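You operate a simulated robot arm through the tools that you are given. There is no shell and no other tool.

You are at the controls of a simulated robot arm. One attempt, no reset.

Task
Put one of the shelf pins from the top of the parts table on the upper shelf of the parts table. Put the 14 x 14 cm blue panel from the upper shelf of the parts table on the shelf of the vacuum table. Stack the pale block marked "maple" from the finishing bench top on top of the pale block marked "birch". Take the grease tin labelled "EP 2" from the bottom shelf of the steel rack and put it on the top of the green cabinet. Open the blue cabinet door, take the big weight on the console end of the board table and put it away on the shelf of the blue cabinet, then shut the door. Any order will do. Set down upright: grease tin, big weight.
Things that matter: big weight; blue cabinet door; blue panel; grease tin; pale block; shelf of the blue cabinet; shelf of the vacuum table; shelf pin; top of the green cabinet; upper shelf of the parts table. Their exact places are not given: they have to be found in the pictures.

Only the result counts: the job must be done as asked and must still hold three seconds after the hand-in. Knocking over, shifting, dropping, spilling or breaking anything else fails it.

Robot
A 7-joint arm with a two-finger parallel gripper on a trunk, on a base that drives. Base frame: it is fixed to the floor where the robot stands at the start and does not move with it; the origin is under the middle of the robot, x ahead of it, y to its left, z up; the surface under the hand at the start is at about z = 0.86. Lengths are in m, angles in degrees, forces in N, time in s.
With the tool pointing down near the work surface it reaches from about 0.3 to 0.66 m from the robot's upright axis, wherever it stands. Its first joint turns from -166.0 to 166.0 degrees. Places, roughly: big weight (6x6x8 cm) [-1.7, 2.6, 0.9]; blue cabinet door [-0.7, 2.7, 0.5]; blue panel [0.75, 0, 0.75]; grease tin [-0.25, 7.25, 0.25]; pale block [-6.25, 2.25, 1]; shelf of the blue cabinet [-0.7, 2.4, 0.5]; shelf of the vacuum table [0.5, -1.6, 0.4]; shelf pin (2x2x4 cm) [0.6, 0, 0.9]; top of the green cabinet [-2.3, 7.2, 0.8]; upper shelf of the parts table [0.5, 0.1, 0.6]. Payload 1.57 kg.
The tool frame sits at the grasp point between the pads (the TCP): z along the fingers, y along the line on which they close. The tips reach 0.03 m beyond it. The gripper opens to 0.08 m. The fingers are 0.017 m wide and 0.012 m thick; the gripper's body (0.04 by 0.082 m) begins 0.08 m behind the TCP.
Orientation is that of the tool frame in the base frame, as a unit quaternion [x, y, z, w]. With the fingers straight down and closing along the base's y, the tool's x points along the base's -x, its y along +y and its z along -z.

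Tools
- The arm moves only by the tool step_arm. Its argument "plan" is a list of rows, each an object of numbers (a shift or turn left out is 0, a gripper value left out holds the last): "x", "y", "z": the shift along the base's x, y, z in m; "wx", "wy", "wz": the turn, a rotation vector about the base's x, y, z in degrees; "claw": the finger opening in m, from 0 to 0.08. In form: [{"x": .., "y": .., "z": .., "wx": .., "wy": .., "wz": .., "claw": ..}, ...]. A call has 1 to 20 rows; each row is the pose to reach, as a shift and turn from the pose commanded when the call began. Rows are played at 5 a second. More than 0.05 m and 8.6 degrees between two rows, or a gripper value outside its range, and nothing of the call is played. Where a pose cannot be reached the arm comes as near as it can. A force on the tool above 40 N (or 10 N above the force at the start of the call, whichever is more), or a blocked arm, ends the call early, and 0.2 s more pass. Each finger travels about 0.072 m/s and halts on what it meets, pressing with about 39 N; the grip force reading is that of the motor and also rises with nothing between the fingers. The clock runs only during rows and for 0.2 s after the last one: add rows that repeat a pose to give the fingers time. The reply holds the time, the measured pose of the TCP, the force on the tool along the base axes, the opening and the grip force, in the units named above and with some noise, with the torque about the TCP (base axes, N m) and any sound that the robot's microphone picked up.
- Cameras (640 x 400 px; columns grow to the right, rows downward): "scene" is now at [0.2539, 0.0224, 1.2508]; the picture's right is [0.26, -0.97, 0.00], its down [-0.63, -0.17, -0.76] and it looks along [0.73, 0.20, -0.65] (base axes); focal length 214 px, centre (320, 200). "wrist" rides on the gripper at [0.072, -0.007, -0.122] in the tool frame; the picture's right is [0.09, 1.00, 0.00], its down [-0.84, 0.08, -0.54] and it looks along [-0.54, 0.05, 0.84] (tool axes); focal length 238 px, centre (320, 200).
- capture(camera): a new picture of that camera. It takes no simulated time.
- slide_trunk(by): slides the trunk up (or, below 0, down) by that many m; the arm and the scene camera ride with it, the base frame stays. It gives what a move gives, with no picture.
- steer(legs): drives the robot by 1 to 6 legs, each [ahead, left, turn to the left] in m, m and degrees, along the robot's own axes; the way and the turn of a leg run together, so that a leg with both is an arc; at most 1.5 m and 180 degrees a leg. The arm and the cameras ride along, it lands a little off, and it stops where it bumps. It gives what a move gives.
- aim_head(pan, tilt): turns the head with the scene camera to pan (to the left, within 86 degrees either way) and tilt (down, from -29 to 69), counted from straight ahead of the robot. It gives what a move gives.
- point_at(camera, pixels): there is no depth. For up to 12 entries [column, row, z] of the newest picture of that camera ("zoom" is the newest enlarged one), the place [x, y] in the base frame at which the ray of that pixel passes the height z, good to about 0.003 m. It takes no simulated time.
- zoom(camera, box): a new picture of the part [left, top, right, bottom] of that camera's present view, enlarged. It takes no simulated time.
- hand_in(): hands the job in; it is judged then, once.

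Open the gripper and draw the arm clear of the work before you hand the job in, unless the task says otherwise.

The tools are called after ">>>" as a command line: name --argument value ..., lists and objects as JSON in quotes. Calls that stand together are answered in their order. step_arm: Moves the arm, as the interface text tells. Its arguments: {"type":"object","properties":{"plan":{"type":"array"}},"required":["plan"]} The other tools are called the same way: slide_trunk (by) slides the trunk up or down; steer (legs) drives the base; aim_head (pan, tilt) turns the head that bears the scene camera; capture (camera) takes a picture; point_at (camera, pixels) gives the place at which the rays of pixels pass given heights; zoom (camera, box) takes an enlarged picture of a part of a camera's view; hand_in () hands the job in.

At the start:

```text
time: 0.0
tcp_pos: [0.3996, 0.1597, 1.1751]
ee_rot: [0.002, 1.0, 0.001, -0.001]
contact_force: [0.9, -0.1, 0.4]
moment: [-0.02, -0.04, -0.02]
width: 0.0799
finger_force: 0.2
trunk travel left (down, up): [-0.475, 0.515]
robot x, y, heading: [0.0021, 0.0033, -0.0]
head pan, tilt: [9.2, 68.8]
```

scene: 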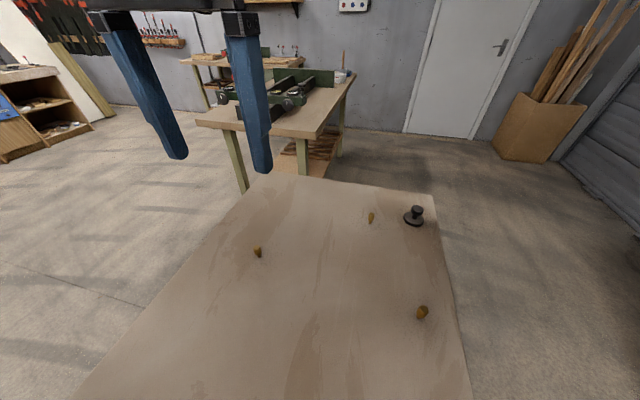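
wrist: 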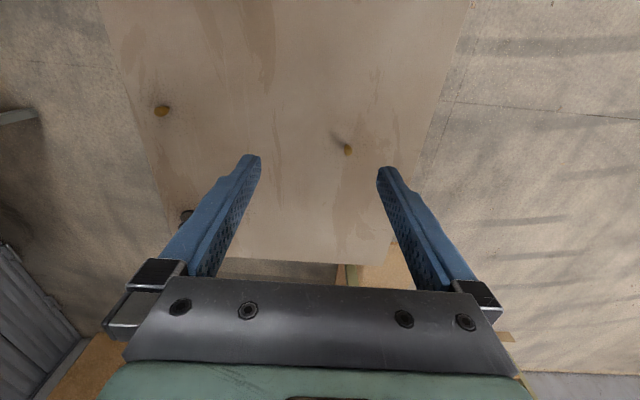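

The first picture shows three brass pins at (257,252), (371,217), (421,312) and a dark knob on the parts table top. I take a fresh look with both cameras before doing anything.

>>> capture --camera "scene"

>>> capture --camera "wrist"

```text
taken
```

scene: 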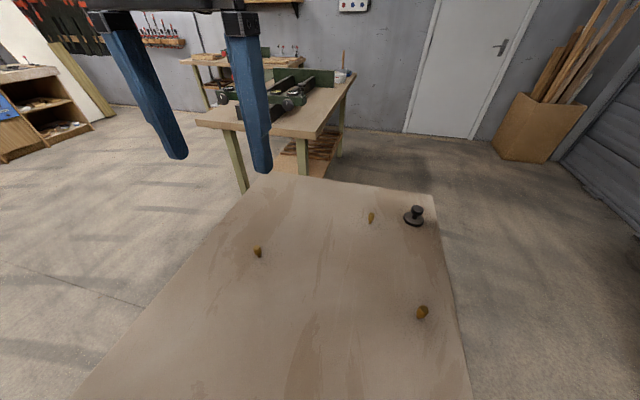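

```text
taken
```

wrist: 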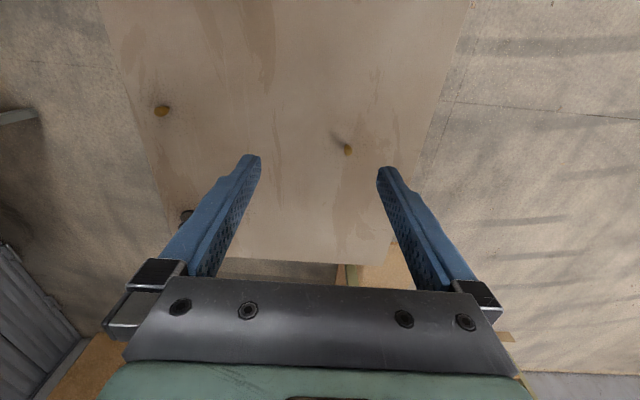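

Pins at (257,252), (371,217), (421,312), knob at (414,215); table corners near (255,175), (433,195), (470,400). I ask for their places at the table height.

>>> point_at --camera "scene" --pixels '[[258, 257, 0.86], [371, 223, 0.86], [421, 318, 0.86], [414, 222, 0.86], [260, 174, 0.86], [433, 195, 0.86], [470, 399, 0.86], [80, 399, 0.86], [257, 248, 0.9], [371, 213, 0.9], [421, 306, 0.9]]'

>>> zoom --camera "scene" --box '[230, 190, 450, 330]'

```text
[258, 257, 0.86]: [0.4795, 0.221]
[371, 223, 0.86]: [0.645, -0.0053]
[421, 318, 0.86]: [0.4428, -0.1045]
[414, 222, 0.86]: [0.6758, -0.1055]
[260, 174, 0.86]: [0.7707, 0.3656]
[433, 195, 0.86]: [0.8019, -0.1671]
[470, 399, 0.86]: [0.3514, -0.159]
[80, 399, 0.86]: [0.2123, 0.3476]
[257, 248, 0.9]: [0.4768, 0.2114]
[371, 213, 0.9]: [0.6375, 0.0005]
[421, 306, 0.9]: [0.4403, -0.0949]
```

```text
2.86 times, centred on (340, 260) of scene
```

zoom: 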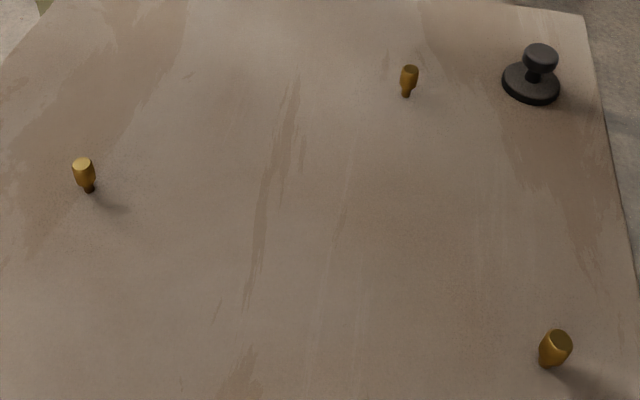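

The pins stand on their narrow ends at about (0.478,0.216), (0.641,-0.003), (0.442,-0.10). I pan the head around to learn the room, first to the left.

>>> aim_head --pan 80 --tilt 40

>>> capture --camera "scene"

>>> aim_head --pan -80 --tilt 40

>>> capture --camera "scene"

>>> aim_head --pan 0 --tilt 40

>>> capture --camera "scene"

```text
time: 1.4
tcp_pos: [0.3992, 0.1608, 1.1737]
ee_rot: [0.001, 1.0, 0.0, -0.002]
contact_force: [0.0, 0.3, 0.3]
moment: [-0.02, -0.03, 0.01]
width: 0.0801
finger_force: 0.0
trunk travel left (down, up): [-0.475, 0.515]
robot x, y, heading: [-0.004, 0.0057, 0.2]
head pan, tilt: [80.0, 40.0]
```

```text
taken
```

scene: 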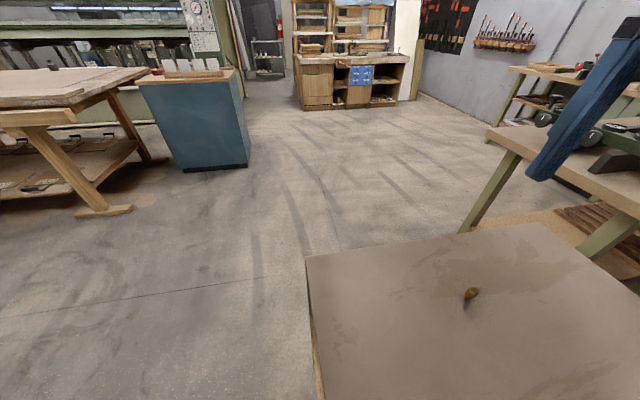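

```text
time: 3.9
tcp_pos: [0.4008, 0.1562, 1.1739]
ee_rot: [0.006, 1.0, 0.002, -0.003]
contact_force: [-0.1, 0.0, 1.0]
moment: [0.01, 0.0, -0.03]
width: 0.08
finger_force: 0.1
trunk travel left (down, up): [-0.475, 0.515]
robot x, y, heading: [-0.0003, -0.0018, 0.0]
head pan, tilt: [-80.0, 40.0]
```

```text
taken
```

scene: 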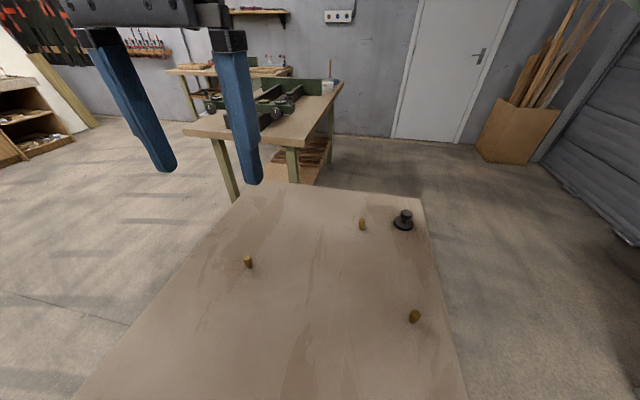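

```text
time: 5.4
tcp_pos: [0.4, 0.156, 1.1726]
ee_rot: [0.006, 1.0, 0.002, -0.004]
contact_force: [0.6, -0.4, 0.1]
moment: [-0.05, -0.01, 0.01]
width: 0.0802
finger_force: 0.0
trunk travel left (down, up): [-0.475, 0.515]
robot x, y, heading: [-0.0047, -0.0005, -0.3]
head pan, tilt: [0.0, 40.0]
```

```text
taken
```

scene: 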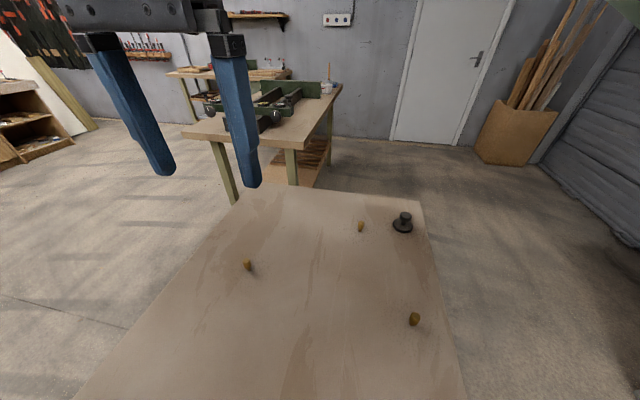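

The pan 80 picture shows the blue cabinet at (195,120), yet the -80 and 0 pictures look alike. I take another picture on its own to see where the head really points.

>>> capture --camera "scene"

>>> point_at --camera "scene" --pixels '[[320, 200, 0.86], [320, 200, 0.5], [320, 390, 0.86], [248, 265, 0.88]]'

```text
taken
```

scene: 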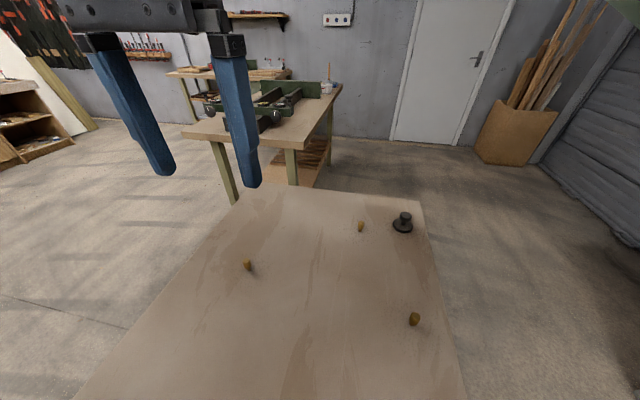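

```text
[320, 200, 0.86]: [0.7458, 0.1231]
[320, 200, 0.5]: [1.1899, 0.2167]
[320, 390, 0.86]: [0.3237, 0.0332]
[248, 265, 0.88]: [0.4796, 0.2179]
```

The centre pixel passes z=0.86 at (0.746,0.123), so the head looks about 12° left at 38° down when told 0/40. I test another setting, alone.

>>> aim_head --pan 0 --tilt 0

```text
time: 6.5
tcp_pos: [0.3994, 0.1605, 1.1742]
ee_rot: [0.001, 1.0, 0.0, -0.001]
contact_force: [-0.2, 0.3, 1.2]
moment: [0.0, 0.01, 0.04]
width: 0.0802
finger_force: 0.1
trunk travel left (down, up): [-0.475, 0.515]
robot x, y, heading: [-0.0005, 0.0014, -0.0]
head pan, tilt: [0.0, 0.0]
```

Head told 0/0; I look at what it really shows.

>>> capture --camera "scene"

>>> point_at --camera "scene" --pixels '[[320, 200, 0.86], [320, 380, 0.5], [320, 390, 0.86], [100, 380, 0.5], [540, 380, 0.5]]'

```text
taken
```

scene: 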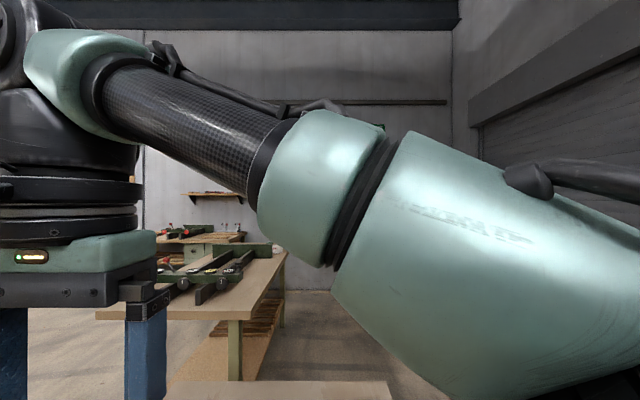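

```text
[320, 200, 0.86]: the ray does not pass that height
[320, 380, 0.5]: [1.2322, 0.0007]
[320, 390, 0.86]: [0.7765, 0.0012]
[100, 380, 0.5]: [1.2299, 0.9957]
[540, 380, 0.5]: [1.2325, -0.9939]
```

Now the head is truly at 0/0 (the arm stands in front of it). I look around at small tilt: left side first.

>>> aim_head --pan 60 --tilt 15

>>> capture --camera "scene"

```text
time: 7.8
tcp_pos: [0.3981, 0.1597, 1.174]
ee_rot: [0.002, 1.0, 0.002, -0.002]
contact_force: [0.0, -0.2, -0.1]
moment: [0.0, -0.01, -0.01]
width: 0.0801
finger_force: 0.1
trunk travel left (down, up): [-0.475, 0.515]
robot x, y, heading: [-0.0006, 0.0013, -0.2]
head pan, tilt: [60.0, 15.0]
```

```text
taken
```

scene: 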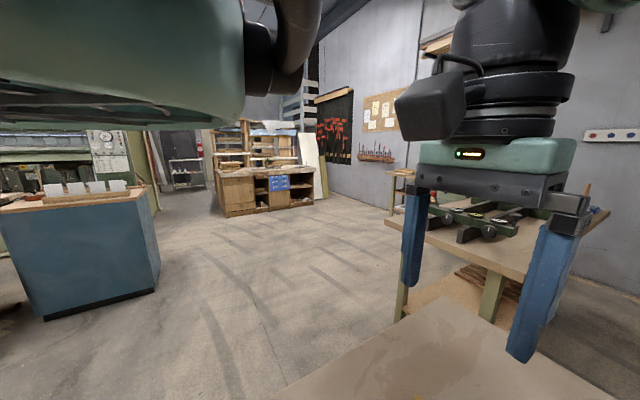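

The steel rack shows at (185,165), the blue cabinet at (80,240). Now the right side.

>>> aim_head --pan -60 --tilt 15

>>> capture --camera "scene"

>>> point_at --camera "scene" --pixels '[[320, 300, 0.5], [320, 380, 0.5], [320, 390, 0.86]]'

```text
time: 9.8
tcp_pos: [0.3988, 0.1594, 1.1746]
ee_rot: [0.002, 1.0, 0.001, -0.002]
contact_force: [0.7, -1.3, -0.2]
moment: [0.0, 0.01, -0.03]
width: 0.0796
finger_force: 0.2
trunk travel left (down, up): [-0.475, 0.515]
robot x, y, heading: [-0.0, 0.0013, -0.0]
head pan, tilt: [-60.0, 15.0]
```

```text
taken
```

scene: 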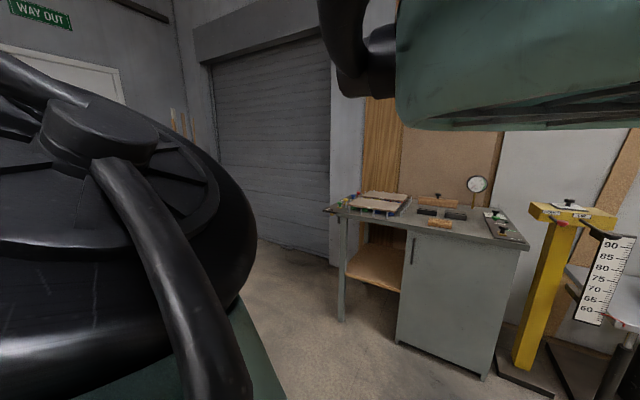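

```text
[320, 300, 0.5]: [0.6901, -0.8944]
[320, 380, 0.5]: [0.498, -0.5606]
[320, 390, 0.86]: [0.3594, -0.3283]
```

The vacuum table stands right at (430,220) with its open shelf bay at (375,270). Before backing off I check the floor behind-left and behind-right.

>>> aim_head --pan 86 --tilt 25

>>> capture --camera "scene"

>>> point_at --camera "scene" --pixels '[[5, 380, 0.0], [5, 300, 0.0], [100, 380, 0.0], [320, 300, 0.0], [300, 390, 0.0]]'

>>> aim_head --pan -86 --tilt 25

>>> capture --camera "scene"

>>> point_at --camera "scene" --pixels '[[635, 380, 0.0], [635, 300, 0.0], [540, 380, 0.0], [320, 300, 0.0], [340, 390, 0.0]]'

```text
time: 12.1
tcp_pos: [0.3989, 0.1585, 1.1745]
ee_rot: [0.002, 1.0, 0.0, -0.002]
contact_force: [-0.3, -0.2, 0.3]
moment: [0.01, -0.02, 0.02]
width: 0.0799
finger_force: 0.0
trunk travel left (down, up): [-0.475, 0.515]
robot x, y, heading: [-0.0032, -0.0034, -0.1]
head pan, tilt: [85.9, 25.0]
```

```text
taken
```

scene: 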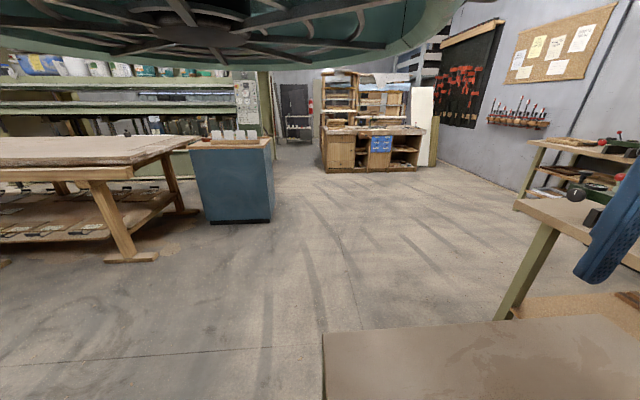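

```text
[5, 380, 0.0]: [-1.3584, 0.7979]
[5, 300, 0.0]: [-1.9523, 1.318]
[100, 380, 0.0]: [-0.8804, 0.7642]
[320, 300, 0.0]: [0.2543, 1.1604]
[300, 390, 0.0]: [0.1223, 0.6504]
```

```text
time: 14.7
tcp_pos: [0.4008, 0.1555, 1.173]
ee_rot: [0.007, 1.0, 0.003, -0.004]
contact_force: [0.3, 0.5, -0.1]
moment: [0.0, 0.03, -0.02]
width: 0.0799
finger_force: 0.0
trunk travel left (down, up): [-0.475, 0.515]
robot x, y, heading: [0.003, 0.0009, 0.1]
head pan, tilt: [-85.9, 25.0]
```

```text
taken
```

scene: 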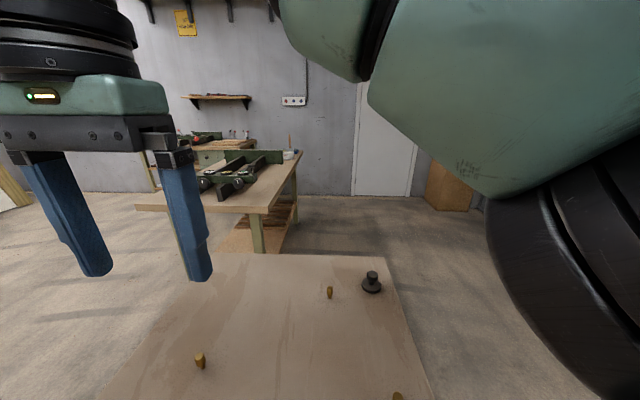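

```text
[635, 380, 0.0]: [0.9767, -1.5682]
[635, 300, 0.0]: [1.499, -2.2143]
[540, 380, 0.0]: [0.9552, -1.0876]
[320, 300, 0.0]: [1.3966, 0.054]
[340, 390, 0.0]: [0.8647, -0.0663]
```

The head gets stopped by the arm when it turns right at larger tilt, so I bring it back left. The table's near edge is near x≈0.26; I back off a little so I can turn and look.

>>> aim_head --pan 30 --tilt 30

>>> steer --legs '[[-0.4, 0, 0]]'

>>> capture --camera "scene"

>>> capture --camera "wrist"

```text
time: 16.6
tcp_pos: [0.3996, 0.1598, 1.1737]
ee_rot: [0.001, 1.0, 0.0, -0.002]
contact_force: [0.6, 0.3, -0.5]
moment: [0.0, 0.02, -0.01]
width: 0.08
finger_force: 0.1
trunk travel left (down, up): [-0.475, 0.515]
robot x, y, heading: [0.0022, 0.0002, -0.1]
head pan, tilt: [30.0, 30.0]
```

```text
time: 19.1
tcp_pos: [0.007, 0.1592, 1.1739]
ee_rot: [0.001, 1.0, 0.001, -0.001]
contact_force: [1.0, 0.1, -0.2]
moment: [0.01, -0.01, 0.03]
width: 0.0799
finger_force: 0.1
trunk travel left (down, up): [-0.475, 0.515]
robot x, y, heading: [-0.3924, 0.0047, -0.2]
head pan, tilt: [30.0, 30.0]
```

```text
taken
```

scene: 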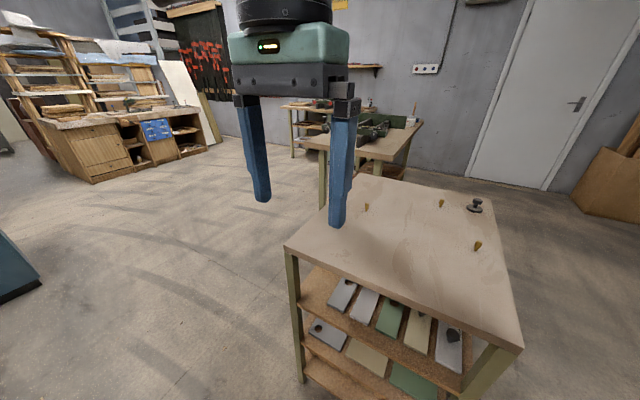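

```text
taken
```

wrist: 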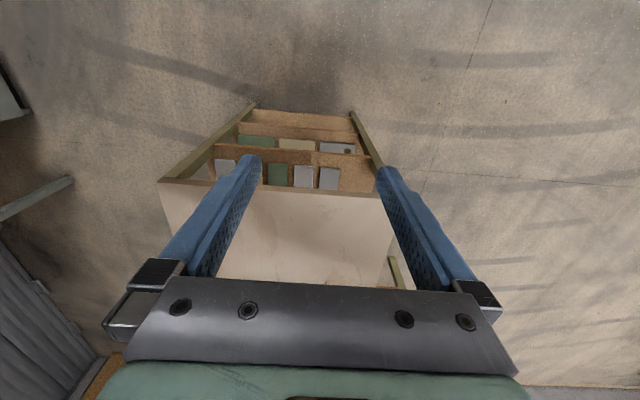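

The parts table shows two shelves open toward the robot with panels on them, upper shelf panels around (340,295)-(450,350). I zoom in.

>>> zoom --camera "scene" --box '[270, 220, 530, 400]'

>>> zoom --camera "wrist" --box '[150, 90, 400, 250]'

```text
2.22 times, centred on (400, 310) of scene
```

zoom: 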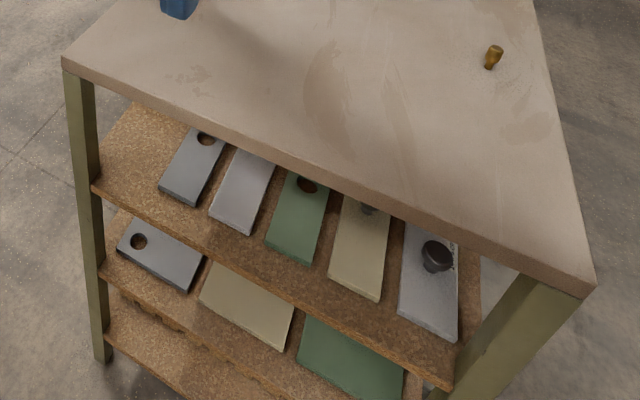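

```text
2.50 times, centred on (275, 170) of wrist
```

zoom: 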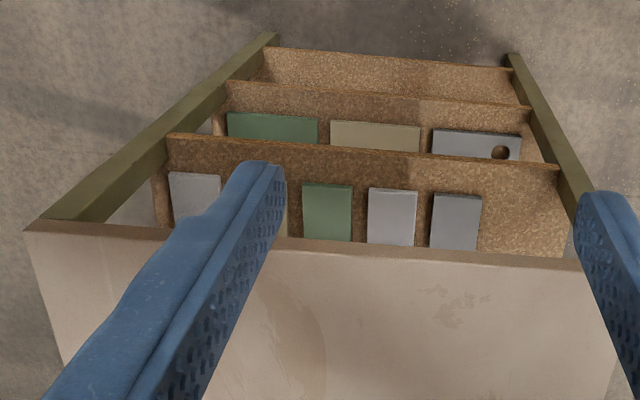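

Panels lie on the upper and lower shelves; none clearly blue yet. I back off 0.35 m more and lower the trunk to look into the shelf level.

>>> steer --legs '[[-0.35, 0, 0]]'

>>> slide_trunk --by -0.4

>>> aim_head --pan 15 --tilt 20

>>> capture --camera "scene"

>>> capture --camera "wrist"

```text
time: 21.4
tcp_pos: [-0.3417, 0.1606, 1.174]
ee_rot: [0.0, 1.0, 0.0, -0.002]
contact_force: [-0.7, 0.1, 0.0]
moment: [0.01, 0.0, 0.02]
width: 0.08
finger_force: 0.1
trunk travel left (down, up): [-0.475, 0.515]
robot x, y, heading: [-0.7387, 0.0014, 0.4]
head pan, tilt: [30.0, 30.0]
```

```text
time: 25.2
tcp_pos: [-0.3398, 0.161, 0.7734]
ee_rot: [0.0, 1.0, 0.001, -0.003]
contact_force: [0.0, -0.6, -0.3]
moment: [-0.02, -0.01, -0.03]
width: 0.0798
finger_force: 0.0
trunk travel left (down, up): [-0.075, 0.915]
robot x, y, heading: [-0.7401, -0.0, 0.2]
head pan, tilt: [30.0, 30.0]
```

```text
time: 25.9
tcp_pos: [-0.3401, 0.1608, 0.7742]
ee_rot: [0.0, 1.0, 0.001, -0.002]
contact_force: [-0.5, 0.1, -0.5]
moment: [-0.01, 0.0, 0.0]
width: 0.08
finger_force: 0.1
trunk travel left (down, up): [-0.075, 0.915]
robot x, y, heading: [-0.7425, 0.0039, 0.3]
head pan, tilt: [15.0, 20.0]
```

```text
taken
```

scene: 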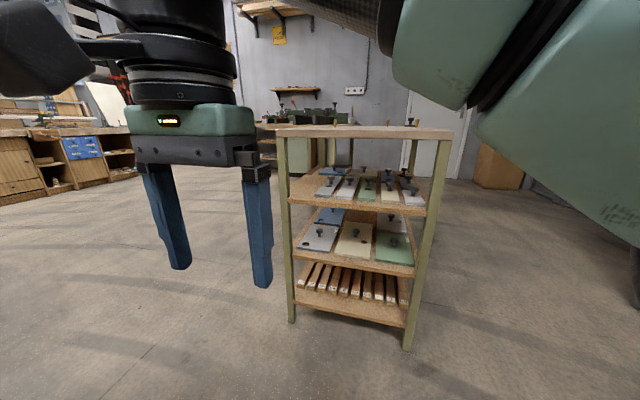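

```text
taken
```

wrist: 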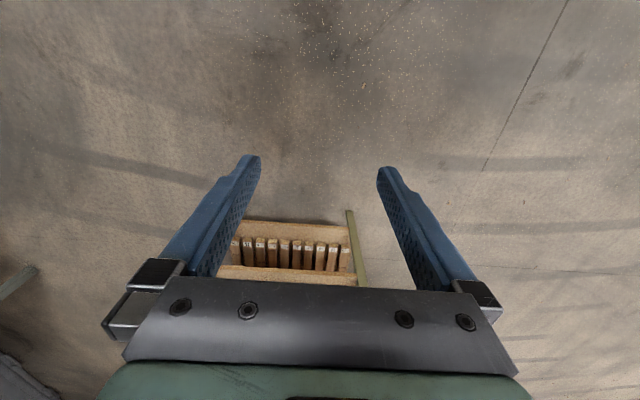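

The upper shelf holds panels with knobs and a blue one at the back left near (330,173). I zoom in on the shelves.

>>> zoom --camera "scene" --box '[270, 120, 460, 240]'

>>> zoom --camera "scene" --box '[280, 155, 450, 262]'

```text
3.33 times, centred on (365, 180) of scene
```

zoom: 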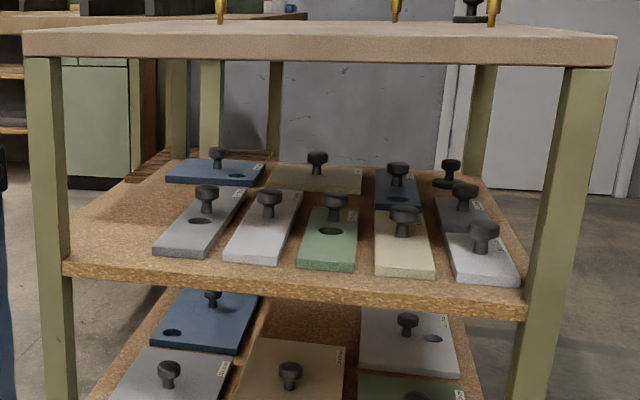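

```text
3.74 times, centred on (365, 208) of scene
```

zoom: 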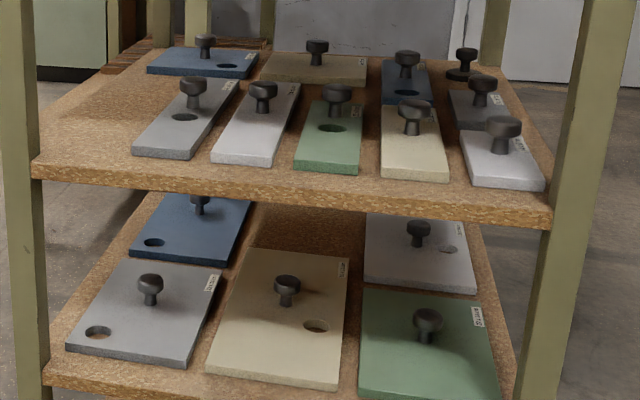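

Two blue panels stand out on the upper shelf: back left at (330,172) and back right of middle at (390,178). I zoom hard on each to judge sizes and labels.

>>> zoom --camera "scene" --box '[315, 160, 363, 190]'

>>> zoom --camera "scene" --box '[370, 160, 418, 190]'

>>> capture --camera "scene"

>>> point_at --camera "scene" --pixels '[[320, 174, 0.62], [345, 176, 0.62], [324, 168, 0.62], [348, 168, 0.62], [381, 182, 0.62], [394, 182, 0.62], [382, 171, 0.62], [395, 172, 0.62]]'

```text
13.33 times, centred on (339, 175) of scene
```

zoom: 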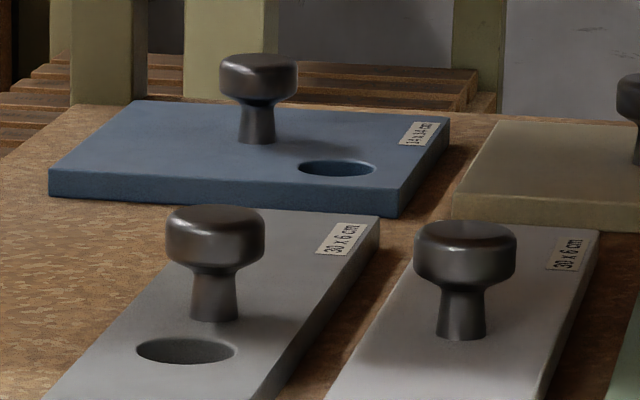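

```text
13.33 times, centred on (394, 175) of scene
```

zoom: 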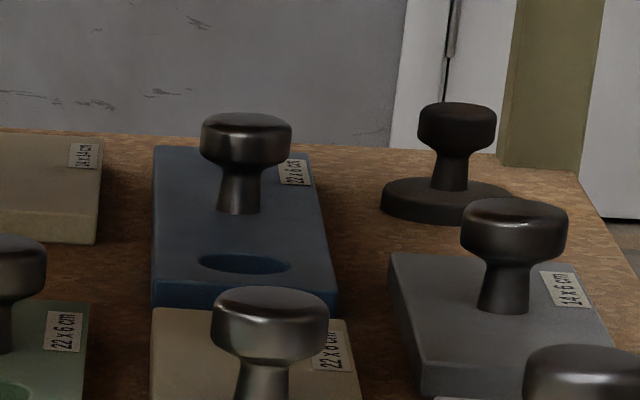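

```text
taken
```

scene: 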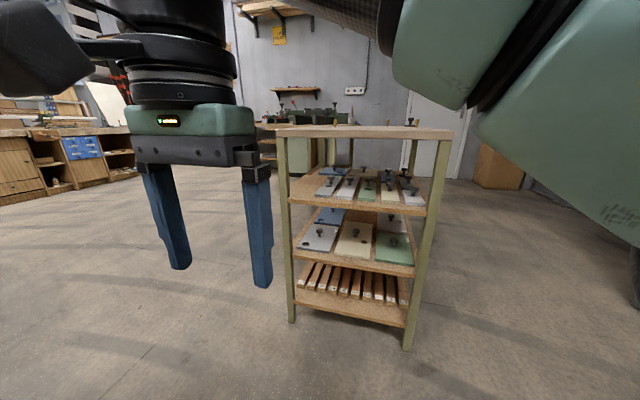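

```text
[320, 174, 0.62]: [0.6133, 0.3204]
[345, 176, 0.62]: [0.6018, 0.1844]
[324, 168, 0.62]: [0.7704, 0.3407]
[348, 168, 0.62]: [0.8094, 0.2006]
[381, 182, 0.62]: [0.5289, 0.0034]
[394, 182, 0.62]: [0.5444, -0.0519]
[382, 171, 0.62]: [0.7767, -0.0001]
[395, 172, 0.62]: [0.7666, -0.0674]
```

The label on the back-left blue panel reads 14 x 14 cm; its place is about x 0.61–0.78, y 0.19–0.33. The left (y+) side of the table is open, so I go round to that side: raise the trunk, then drive left and ahead.

>>> slide_trunk --by 0.35

>>> steer --legs '[[0, 1.0, 0], [0.7, 0, 0]]'

>>> aim_head --pan 20 --tilt 30

>>> capture --camera "scene"

```text
time: 29.4
tcp_pos: [-0.3411, 0.1603, 1.1241]
ee_rot: [0.0, 1.0, 0.001, -0.002]
contact_force: [0.3, 0.0, -0.6]
moment: [-0.01, -0.02, -0.02]
width: 0.0801
finger_force: 0.1
trunk travel left (down, up): [-0.425, 0.565]
robot x, y, heading: [-0.7386, 0.002, 0.1]
head pan, tilt: [15.0, 20.0]
```

```text
time: 38.1
tcp_pos: [0.3687, 1.1574, 1.1239]
ee_rot: [0.007, 1.0, 0.001, -0.004]
contact_force: [-0.4, 0.2, 0.0]
moment: [-0.01, 0.02, -0.02]
width: 0.0804
finger_force: 0.0
trunk travel left (down, up): [-0.425, 0.565]
robot x, y, heading: [-0.0336, 1.003, -0.8]
head pan, tilt: [15.0, 20.0]
```

```text
time: 38.8
tcp_pos: [0.3682, 1.1574, 1.1222]
ee_rot: [0.007, 1.0, 0.001, -0.003]
contact_force: [0.7, 0.0, 0.1]
moment: [-0.02, -0.02, 0.02]
width: 0.0797
finger_force: 0.0
trunk travel left (down, up): [-0.425, 0.565]
robot x, y, heading: [-0.0306, 1.0082, -0.6]
head pan, tilt: [20.0, 30.0]
```

```text
taken
```

scene: 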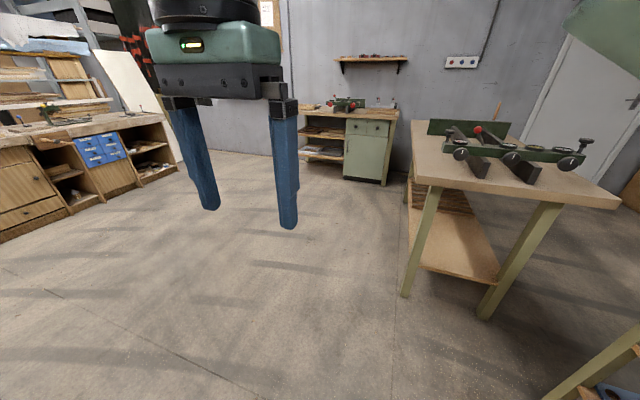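

The clamp table's legs stand at (405,297) and (482,318), top corners at (413,183), (620,206). I get their floor places.

>>> point_at --camera "scene" --pixels '[[405, 298, 0.0], [484, 320, 0.0], [413, 183, 0.85], [620, 208, 0.85], [428, 122, 0.85], [545, 399, 0.6], [600, 399, 0.62]]'

```text
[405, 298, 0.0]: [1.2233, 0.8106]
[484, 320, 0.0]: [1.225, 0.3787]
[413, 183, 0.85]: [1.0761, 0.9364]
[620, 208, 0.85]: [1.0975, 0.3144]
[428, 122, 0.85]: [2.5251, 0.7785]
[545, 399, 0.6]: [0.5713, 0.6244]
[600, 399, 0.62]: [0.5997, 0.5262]
```

The clamp table begins near x≈1.08, so there's room. I turn right 90° here, then slide to the robot's left (toward +x) and forward to face the table's left side.

>>> steer --legs '[[0, 0, -89.5], [0, 0.55, 0], [0.2, 0, 0]]'

>>> aim_head --pan 25 --tilt 45

>>> capture --camera "scene"

>>> capture --camera "wrist"

```text
time: 46.9
tcp_pos: [0.6793, 0.4118, 1.1236]
ee_rot: [0.705, 0.709, 0.002, -0.002]
contact_force: [0.2, 0.7, -0.1]
moment: [-0.01, 0.0, -0.01]
width: 0.0802
finger_force: 0.1
trunk travel left (down, up): [-0.425, 0.565]
robot x, y, heading: [0.5189, 0.8077, -89.5]
head pan, tilt: [20.0, 30.0]
```

```text
time: 47.7
tcp_pos: [0.6798, 0.4115, 1.1244]
ee_rot: [0.705, 0.709, 0.002, -0.002]
contact_force: [0.1, -1.7, 0.8]
moment: [0.01, 0.01, 0.01]
width: 0.0803
finger_force: 0.0
trunk travel left (down, up): [-0.425, 0.565]
robot x, y, heading: [0.5169, 0.8052, -89.7]
head pan, tilt: [25.0, 45.0]
```

```text
taken
```

scene: 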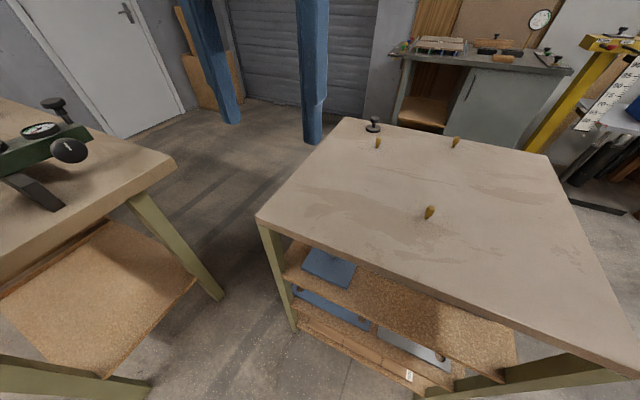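

```text
taken
```

wrist: 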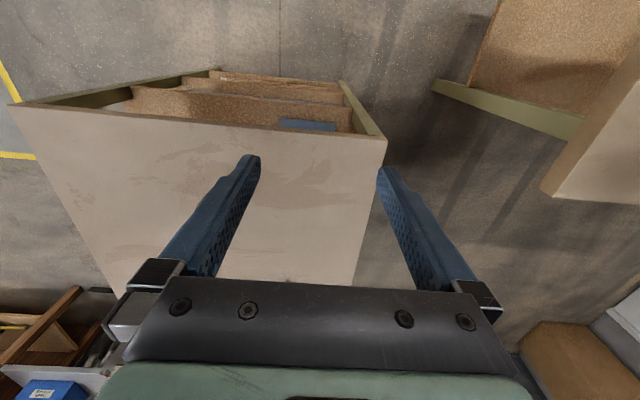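

From here the nearest pin is at (429,212), the blue panel at (330,265) on the upper shelf. I measure pin, table edge and panel places.

>>> zoom --camera "scene" --box '[390, 180, 470, 230]'

>>> point_at --camera "scene" --pixels '[[429, 218, 0.86], [429, 207, 0.9], [257, 217, 0.86], [640, 378, 0.86], [340, 118, 0.86], [548, 155, 0.86], [305, 270, 0.62], [346, 288, 0.62], [320, 247, 0.62], [356, 263, 0.62], [280, 286, 0.6], [500, 380, 0.6]]'

>>> zoom --camera "scene" --box '[250, 210, 550, 400]'

```text
8.00 times, centred on (430, 205) of scene
```

zoom: 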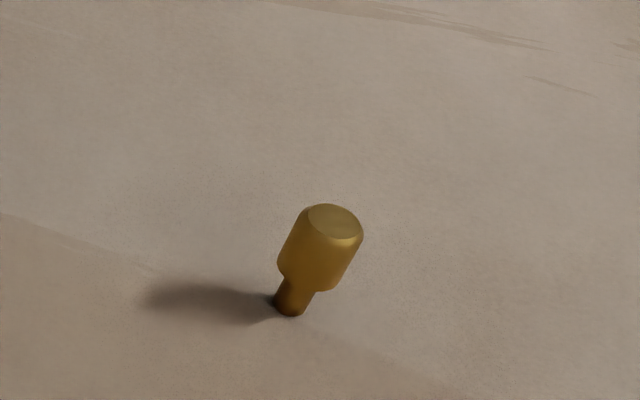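

```text
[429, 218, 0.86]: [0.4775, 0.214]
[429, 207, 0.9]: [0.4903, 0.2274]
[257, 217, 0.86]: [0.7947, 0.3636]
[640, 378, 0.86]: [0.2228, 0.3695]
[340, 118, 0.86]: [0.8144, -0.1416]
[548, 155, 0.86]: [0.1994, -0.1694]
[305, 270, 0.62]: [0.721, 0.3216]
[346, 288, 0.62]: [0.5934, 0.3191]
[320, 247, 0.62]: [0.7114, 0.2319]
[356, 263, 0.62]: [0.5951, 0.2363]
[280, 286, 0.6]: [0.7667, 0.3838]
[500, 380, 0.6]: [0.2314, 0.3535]
```

```text
2.11 times, centred on (400, 305) of scene
```

zoom: 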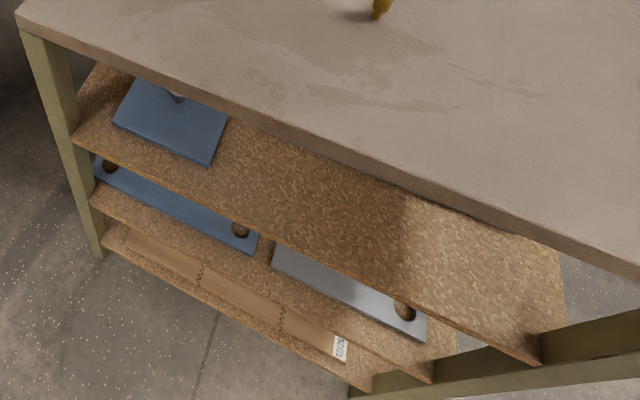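

The pin's base is at about (0.478, 0.214) and the shelf's free area is x 0.25–0.55, y 0.25–0.36. I tilt the tool 45° toward −y while moving to a spot above the pin.

>>> step_arm --plan '[{"x": -0.033, "y": -0.02, "z": -0.02, "wx": -7.5}, {"x": -0.067, "y": -0.04, "z": -0.04, "wx": -15}, {"x": -0.1, "y": -0.06, "z": -0.06, "wx": -22.5}, {"x": -0.134, "y": -0.08, "z": -0.08, "wx": -30}, {"x": -0.167, "y": -0.1, "z": -0.1, "wx": -37.5}, {"x": -0.201, "y": -0.12, "z": -0.12, "wx": -45}, {"x": -0.201, "y": -0.12, "z": -0.12, "wx": -45}]'

>>> capture --camera "wrist"

>>> capture --camera "scene"

```text
time: 49.3
tcp_pos: [0.4792, 0.2892, 1.0015]
ee_rot: [0.652, 0.655, -0.27, 0.27]
contact_force: [0.1, -0.3, -0.1]
moment: [0.0, 0.01, 0.04]
width: 0.0798
finger_force: 0.1
trunk travel left (down, up): [-0.425, 0.565]
robot x, y, heading: [0.5186, 0.8089, -89.7]
head pan, tilt: [25.0, 45.0]
```

```text
taken
```

wrist: 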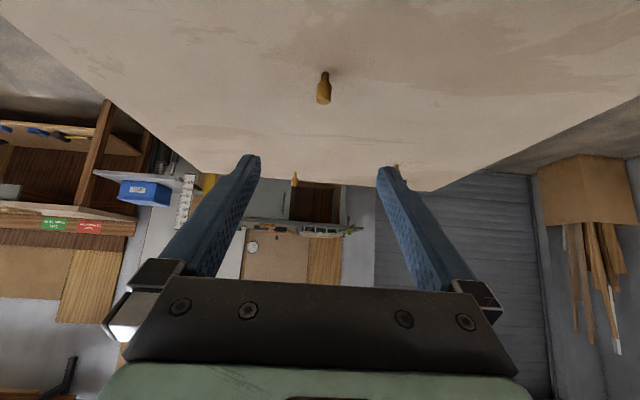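

```text
taken
```

scene: 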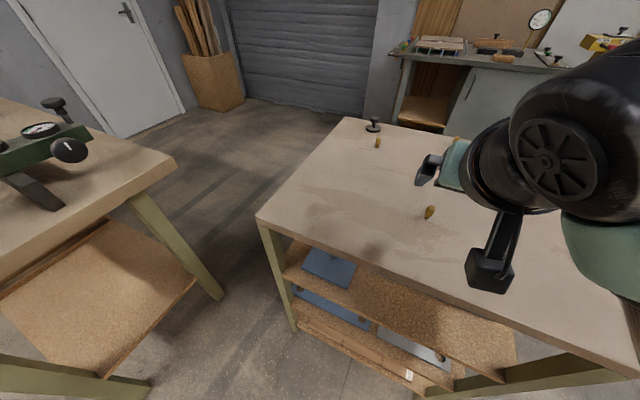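

The wrist view shows the pin at (325,90) with its foot at (327,73), upside down in the picture. I locate it through the wrist camera.

>>> point_at --camera "wrist" --pixels '[[327, 73, 0.862], [325, 88, 0.885], [324, 103, 0.9]]'

>>> zoom --camera "wrist" --box '[285, 55, 365, 105]'

>>> point_at --camera "scene" --pixels '[[426.5, 218.5, 0.86], [431.9, 207.5, 0.9], [429, 212, 0.885]]'

```text
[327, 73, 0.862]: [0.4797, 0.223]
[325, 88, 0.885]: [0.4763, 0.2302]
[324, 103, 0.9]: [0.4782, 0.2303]
```

```text
8.00 times, centred on (325, 80) of wrist
```

zoom: 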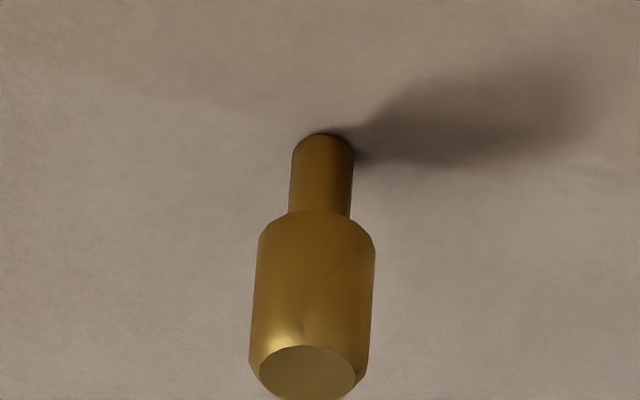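

```text
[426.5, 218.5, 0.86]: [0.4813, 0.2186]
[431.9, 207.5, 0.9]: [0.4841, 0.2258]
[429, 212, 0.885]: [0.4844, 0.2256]
```

Pin axis at about (0.480, 0.219). I descend toward it, stopping about 2 cm high for a check.

>>> step_arm --plan '[{"y": -0.02, "z": -0.03}, {"y": -0.04, "z": -0.06}, {"y": -0.06, "z": -0.085}, {"y": -0.06, "z": -0.085}]'

>>> capture --camera "wrist"

>>> zoom --camera "scene" --box '[390, 130, 550, 250]'

```text
time: 50.3
tcp_pos: [0.4792, 0.2318, 0.9166]
ee_rot: [0.652, 0.656, -0.27, 0.269]
contact_force: [0.1, -0.4, 0.2]
moment: [0.02, 0.0, 0.0]
width: 0.0801
finger_force: 0.1
trunk travel left (down, up): [-0.425, 0.565]
robot x, y, heading: [0.5168, 0.8094, -89.7]
head pan, tilt: [25.0, 45.0]
```

```text
taken
```

wrist: 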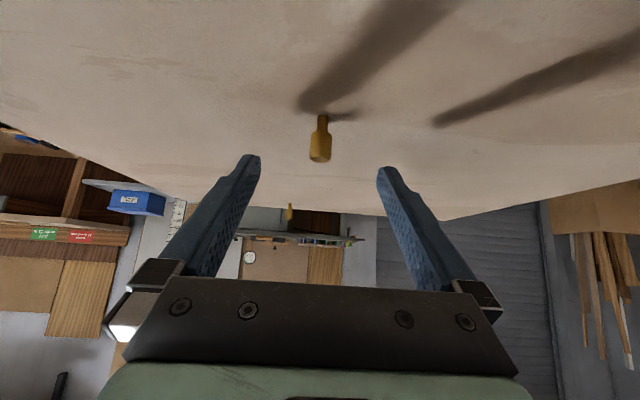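

```text
3.33 times, centred on (470, 190) of scene
```

zoom: 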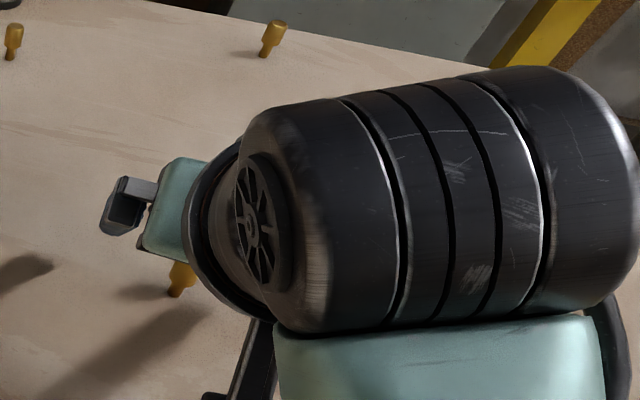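

The pin (col 320) is centred between the finger tips (cols 250/386). I lower 2 cm and close.

>>> step_arm --plan '[{"y": -0.001, "z": -0.011}, {"y": -0.002, "z": -0.02}, {"y": -0.002, "z": -0.02, "claw": 0.05}, {"y": -0.002, "z": -0.02, "claw": 0.03}, {"y": -0.002, "z": -0.02, "claw": 0.01}, {"y": -0.002, "z": -0.02, "claw": 0.01}, {"y": -0.002, "z": -0.02, "claw": 0.01}, {"y": -0.002, "z": -0.02, "claw": 0.01}]'

>>> capture --camera "wrist"

```text
time: 52.1
tcp_pos: [0.4803, 0.2296, 0.8978]
ee_rot: [0.652, 0.655, -0.27, 0.269]
contact_force: [-0.1, 0.6, 0.3]
moment: [-0.05, -0.01, 0.01]
width: 0.013
finger_force: 29.4
trunk travel left (down, up): [-0.425, 0.565]
robot x, y, heading: [0.5151, 0.809, -89.7]
head pan, tilt: [25.0, 45.0]
```

```text
taken
```

wrist: 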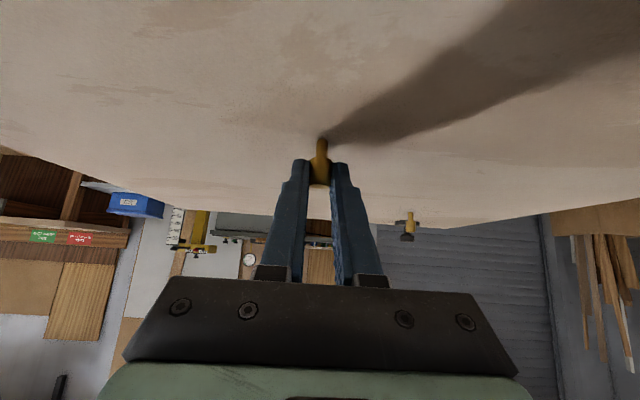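

The fingers stopped at 13 mm with 29 N: the pin is held at the tips. I lift and check.

>>> step_arm --plan '[{"z": 0.03}, {"z": 0.07}, {"z": 0.11}, {"z": 0.11}]'

>>> capture --camera "wrist"

>>> zoom --camera "scene" --box '[390, 80, 550, 250]'

```text
time: 53.1
tcp_pos: [0.4785, 0.2276, 1.0081]
ee_rot: [0.651, 0.657, -0.268, 0.27]
contact_force: [-0.5, -0.5, -0.4]
moment: [0.02, -0.04, 0.0]
width: 0.0132
finger_force: 29.9
trunk travel left (down, up): [-0.425, 0.565]
robot x, y, heading: [0.5138, 0.808, -89.6]
head pan, tilt: [25.0, 45.0]
```

```text
taken
```

wrist: 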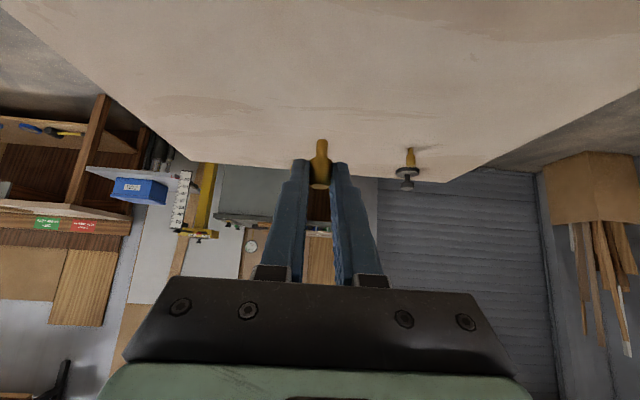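

```text
2.35 times, centred on (470, 165) of scene
```

zoom: 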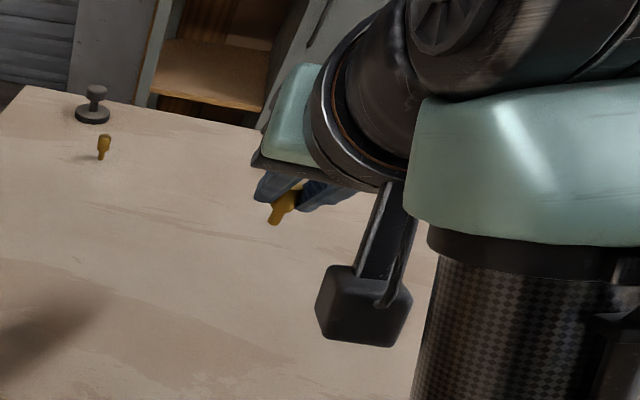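

The pin is held upright. I back the robot 0.27 m so that the hand is clear of the table edge (y≈0.365), then lower the trunk to shelf level.

>>> steer --legs '[[-0.27, 0, 0]]'

>>> slide_trunk --by -0.3

>>> aim_head --pan 25 --tilt 30

>>> capture --camera "scene"

>>> capture --camera "wrist"

```text
time: 55.0
tcp_pos: [0.4752, 0.4941, 1.0085]
ee_rot: [0.653, 0.654, -0.27, 0.269]
contact_force: [0.4, 0.2, 0.1]
moment: [-0.01, -0.01, -0.01]
width: 0.0131
finger_force: 30.1
trunk travel left (down, up): [-0.425, 0.565]
robot x, y, heading: [0.514, 1.0758, -89.6]
head pan, tilt: [25.0, 45.0]
```

```text
time: 58.0
tcp_pos: [0.475, 0.4935, 0.7071]
ee_rot: [0.653, 0.655, -0.27, 0.268]
contact_force: [0.1, 0.1, -0.3]
moment: [0.0, 0.0, 0.03]
width: 0.0127
finger_force: 29.9
trunk travel left (down, up): [-0.125, 0.865]
robot x, y, heading: [0.5145, 1.076, -89.9]
head pan, tilt: [25.0, 45.0]
```

```text
time: 58.7
tcp_pos: [0.4751, 0.494, 0.7077]
ee_rot: [0.654, 0.655, -0.269, 0.268]
contact_force: [-0.3, 0.3, -0.4]
moment: [-0.03, -0.01, 0.01]
width: 0.013
finger_force: 30.3
trunk travel left (down, up): [-0.125, 0.865]
robot x, y, heading: [0.5147, 1.0733, -89.8]
head pan, tilt: [25.0, 30.0]
```

```text
taken
```

scene: 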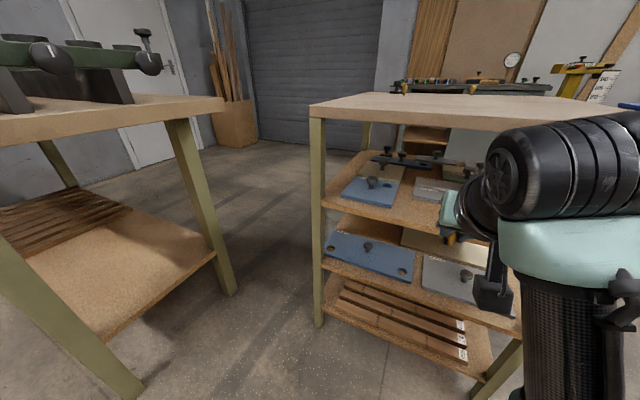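

```text
taken
```

wrist: 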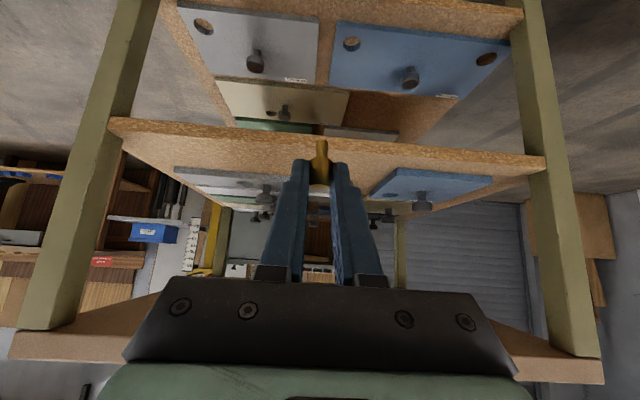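

The wrist view (upside down) shows the upper shelf edge at row ~140, blue panel right at (432,185), grey 30x6 panel left. I zoom both views to fix heights and positions by crossing rays.

>>> zoom --camera "wrist" --box '[160, 110, 560, 240]'

>>> zoom --camera "scene" --box '[310, 140, 470, 240]'

```text
1.60 times, centred on (360, 175) of wrist
```

zoom: 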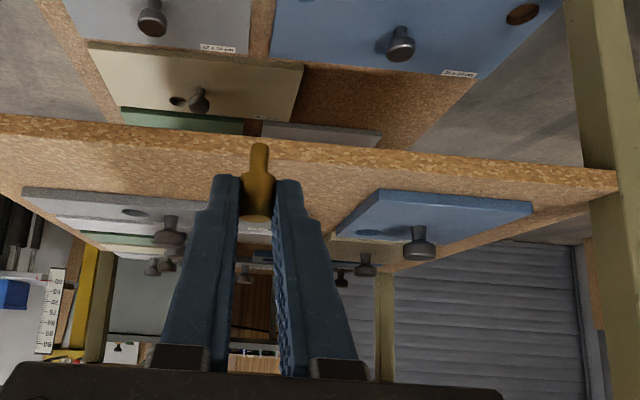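

```text
4.00 times, centred on (390, 190) of scene
```

zoom: 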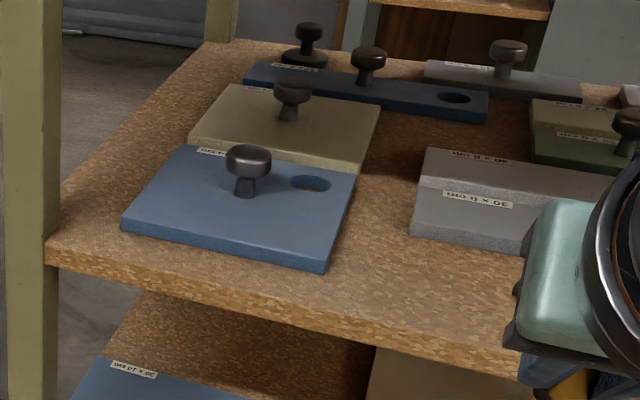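

I cross the rays for the blue panel's near small-x bottom corner: scene (391,208) and wrist (397.5,170), and near large-x corner: scene (340.5,198), wrist (492.5,179).

>>> point_at --camera "scene" --pixels '[[391.2, 208, 0.58], [391.2, 208, 0.6], [391.2, 208, 0.62], [340.5, 198.5, 0.58], [340.5, 198.5, 0.6], [340.5, 198.5, 0.62], [372, 187, 0.62], [372, 187, 0.64], [371.5, 178, 0.65], [371.5, 178, 0.67]]'

>>> point_at --camera "wrist" --pixels '[[397.5, 170, 0.58], [397.5, 170, 0.6], [397.5, 170, 0.62], [492.5, 179, 0.58], [492.5, 179, 0.6], [492.5, 179, 0.62], [421, 190, 0.62], [421, 190, 0.64], [422, 208, 0.65], [422, 208, 0.67]]'

```text
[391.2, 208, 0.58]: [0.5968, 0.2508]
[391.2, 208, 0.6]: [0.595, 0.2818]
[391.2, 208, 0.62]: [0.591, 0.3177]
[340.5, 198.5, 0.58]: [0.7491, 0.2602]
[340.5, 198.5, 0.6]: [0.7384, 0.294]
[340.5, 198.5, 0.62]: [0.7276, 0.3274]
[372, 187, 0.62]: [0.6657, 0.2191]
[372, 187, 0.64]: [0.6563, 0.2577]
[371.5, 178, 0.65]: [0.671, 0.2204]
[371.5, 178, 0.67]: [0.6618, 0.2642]
```

```text
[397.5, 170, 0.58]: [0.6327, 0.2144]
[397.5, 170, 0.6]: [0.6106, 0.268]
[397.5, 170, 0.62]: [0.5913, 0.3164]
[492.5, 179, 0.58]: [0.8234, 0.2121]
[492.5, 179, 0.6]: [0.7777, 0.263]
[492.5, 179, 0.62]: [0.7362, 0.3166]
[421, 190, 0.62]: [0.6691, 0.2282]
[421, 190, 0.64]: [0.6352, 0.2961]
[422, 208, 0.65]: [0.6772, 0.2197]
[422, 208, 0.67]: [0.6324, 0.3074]
```

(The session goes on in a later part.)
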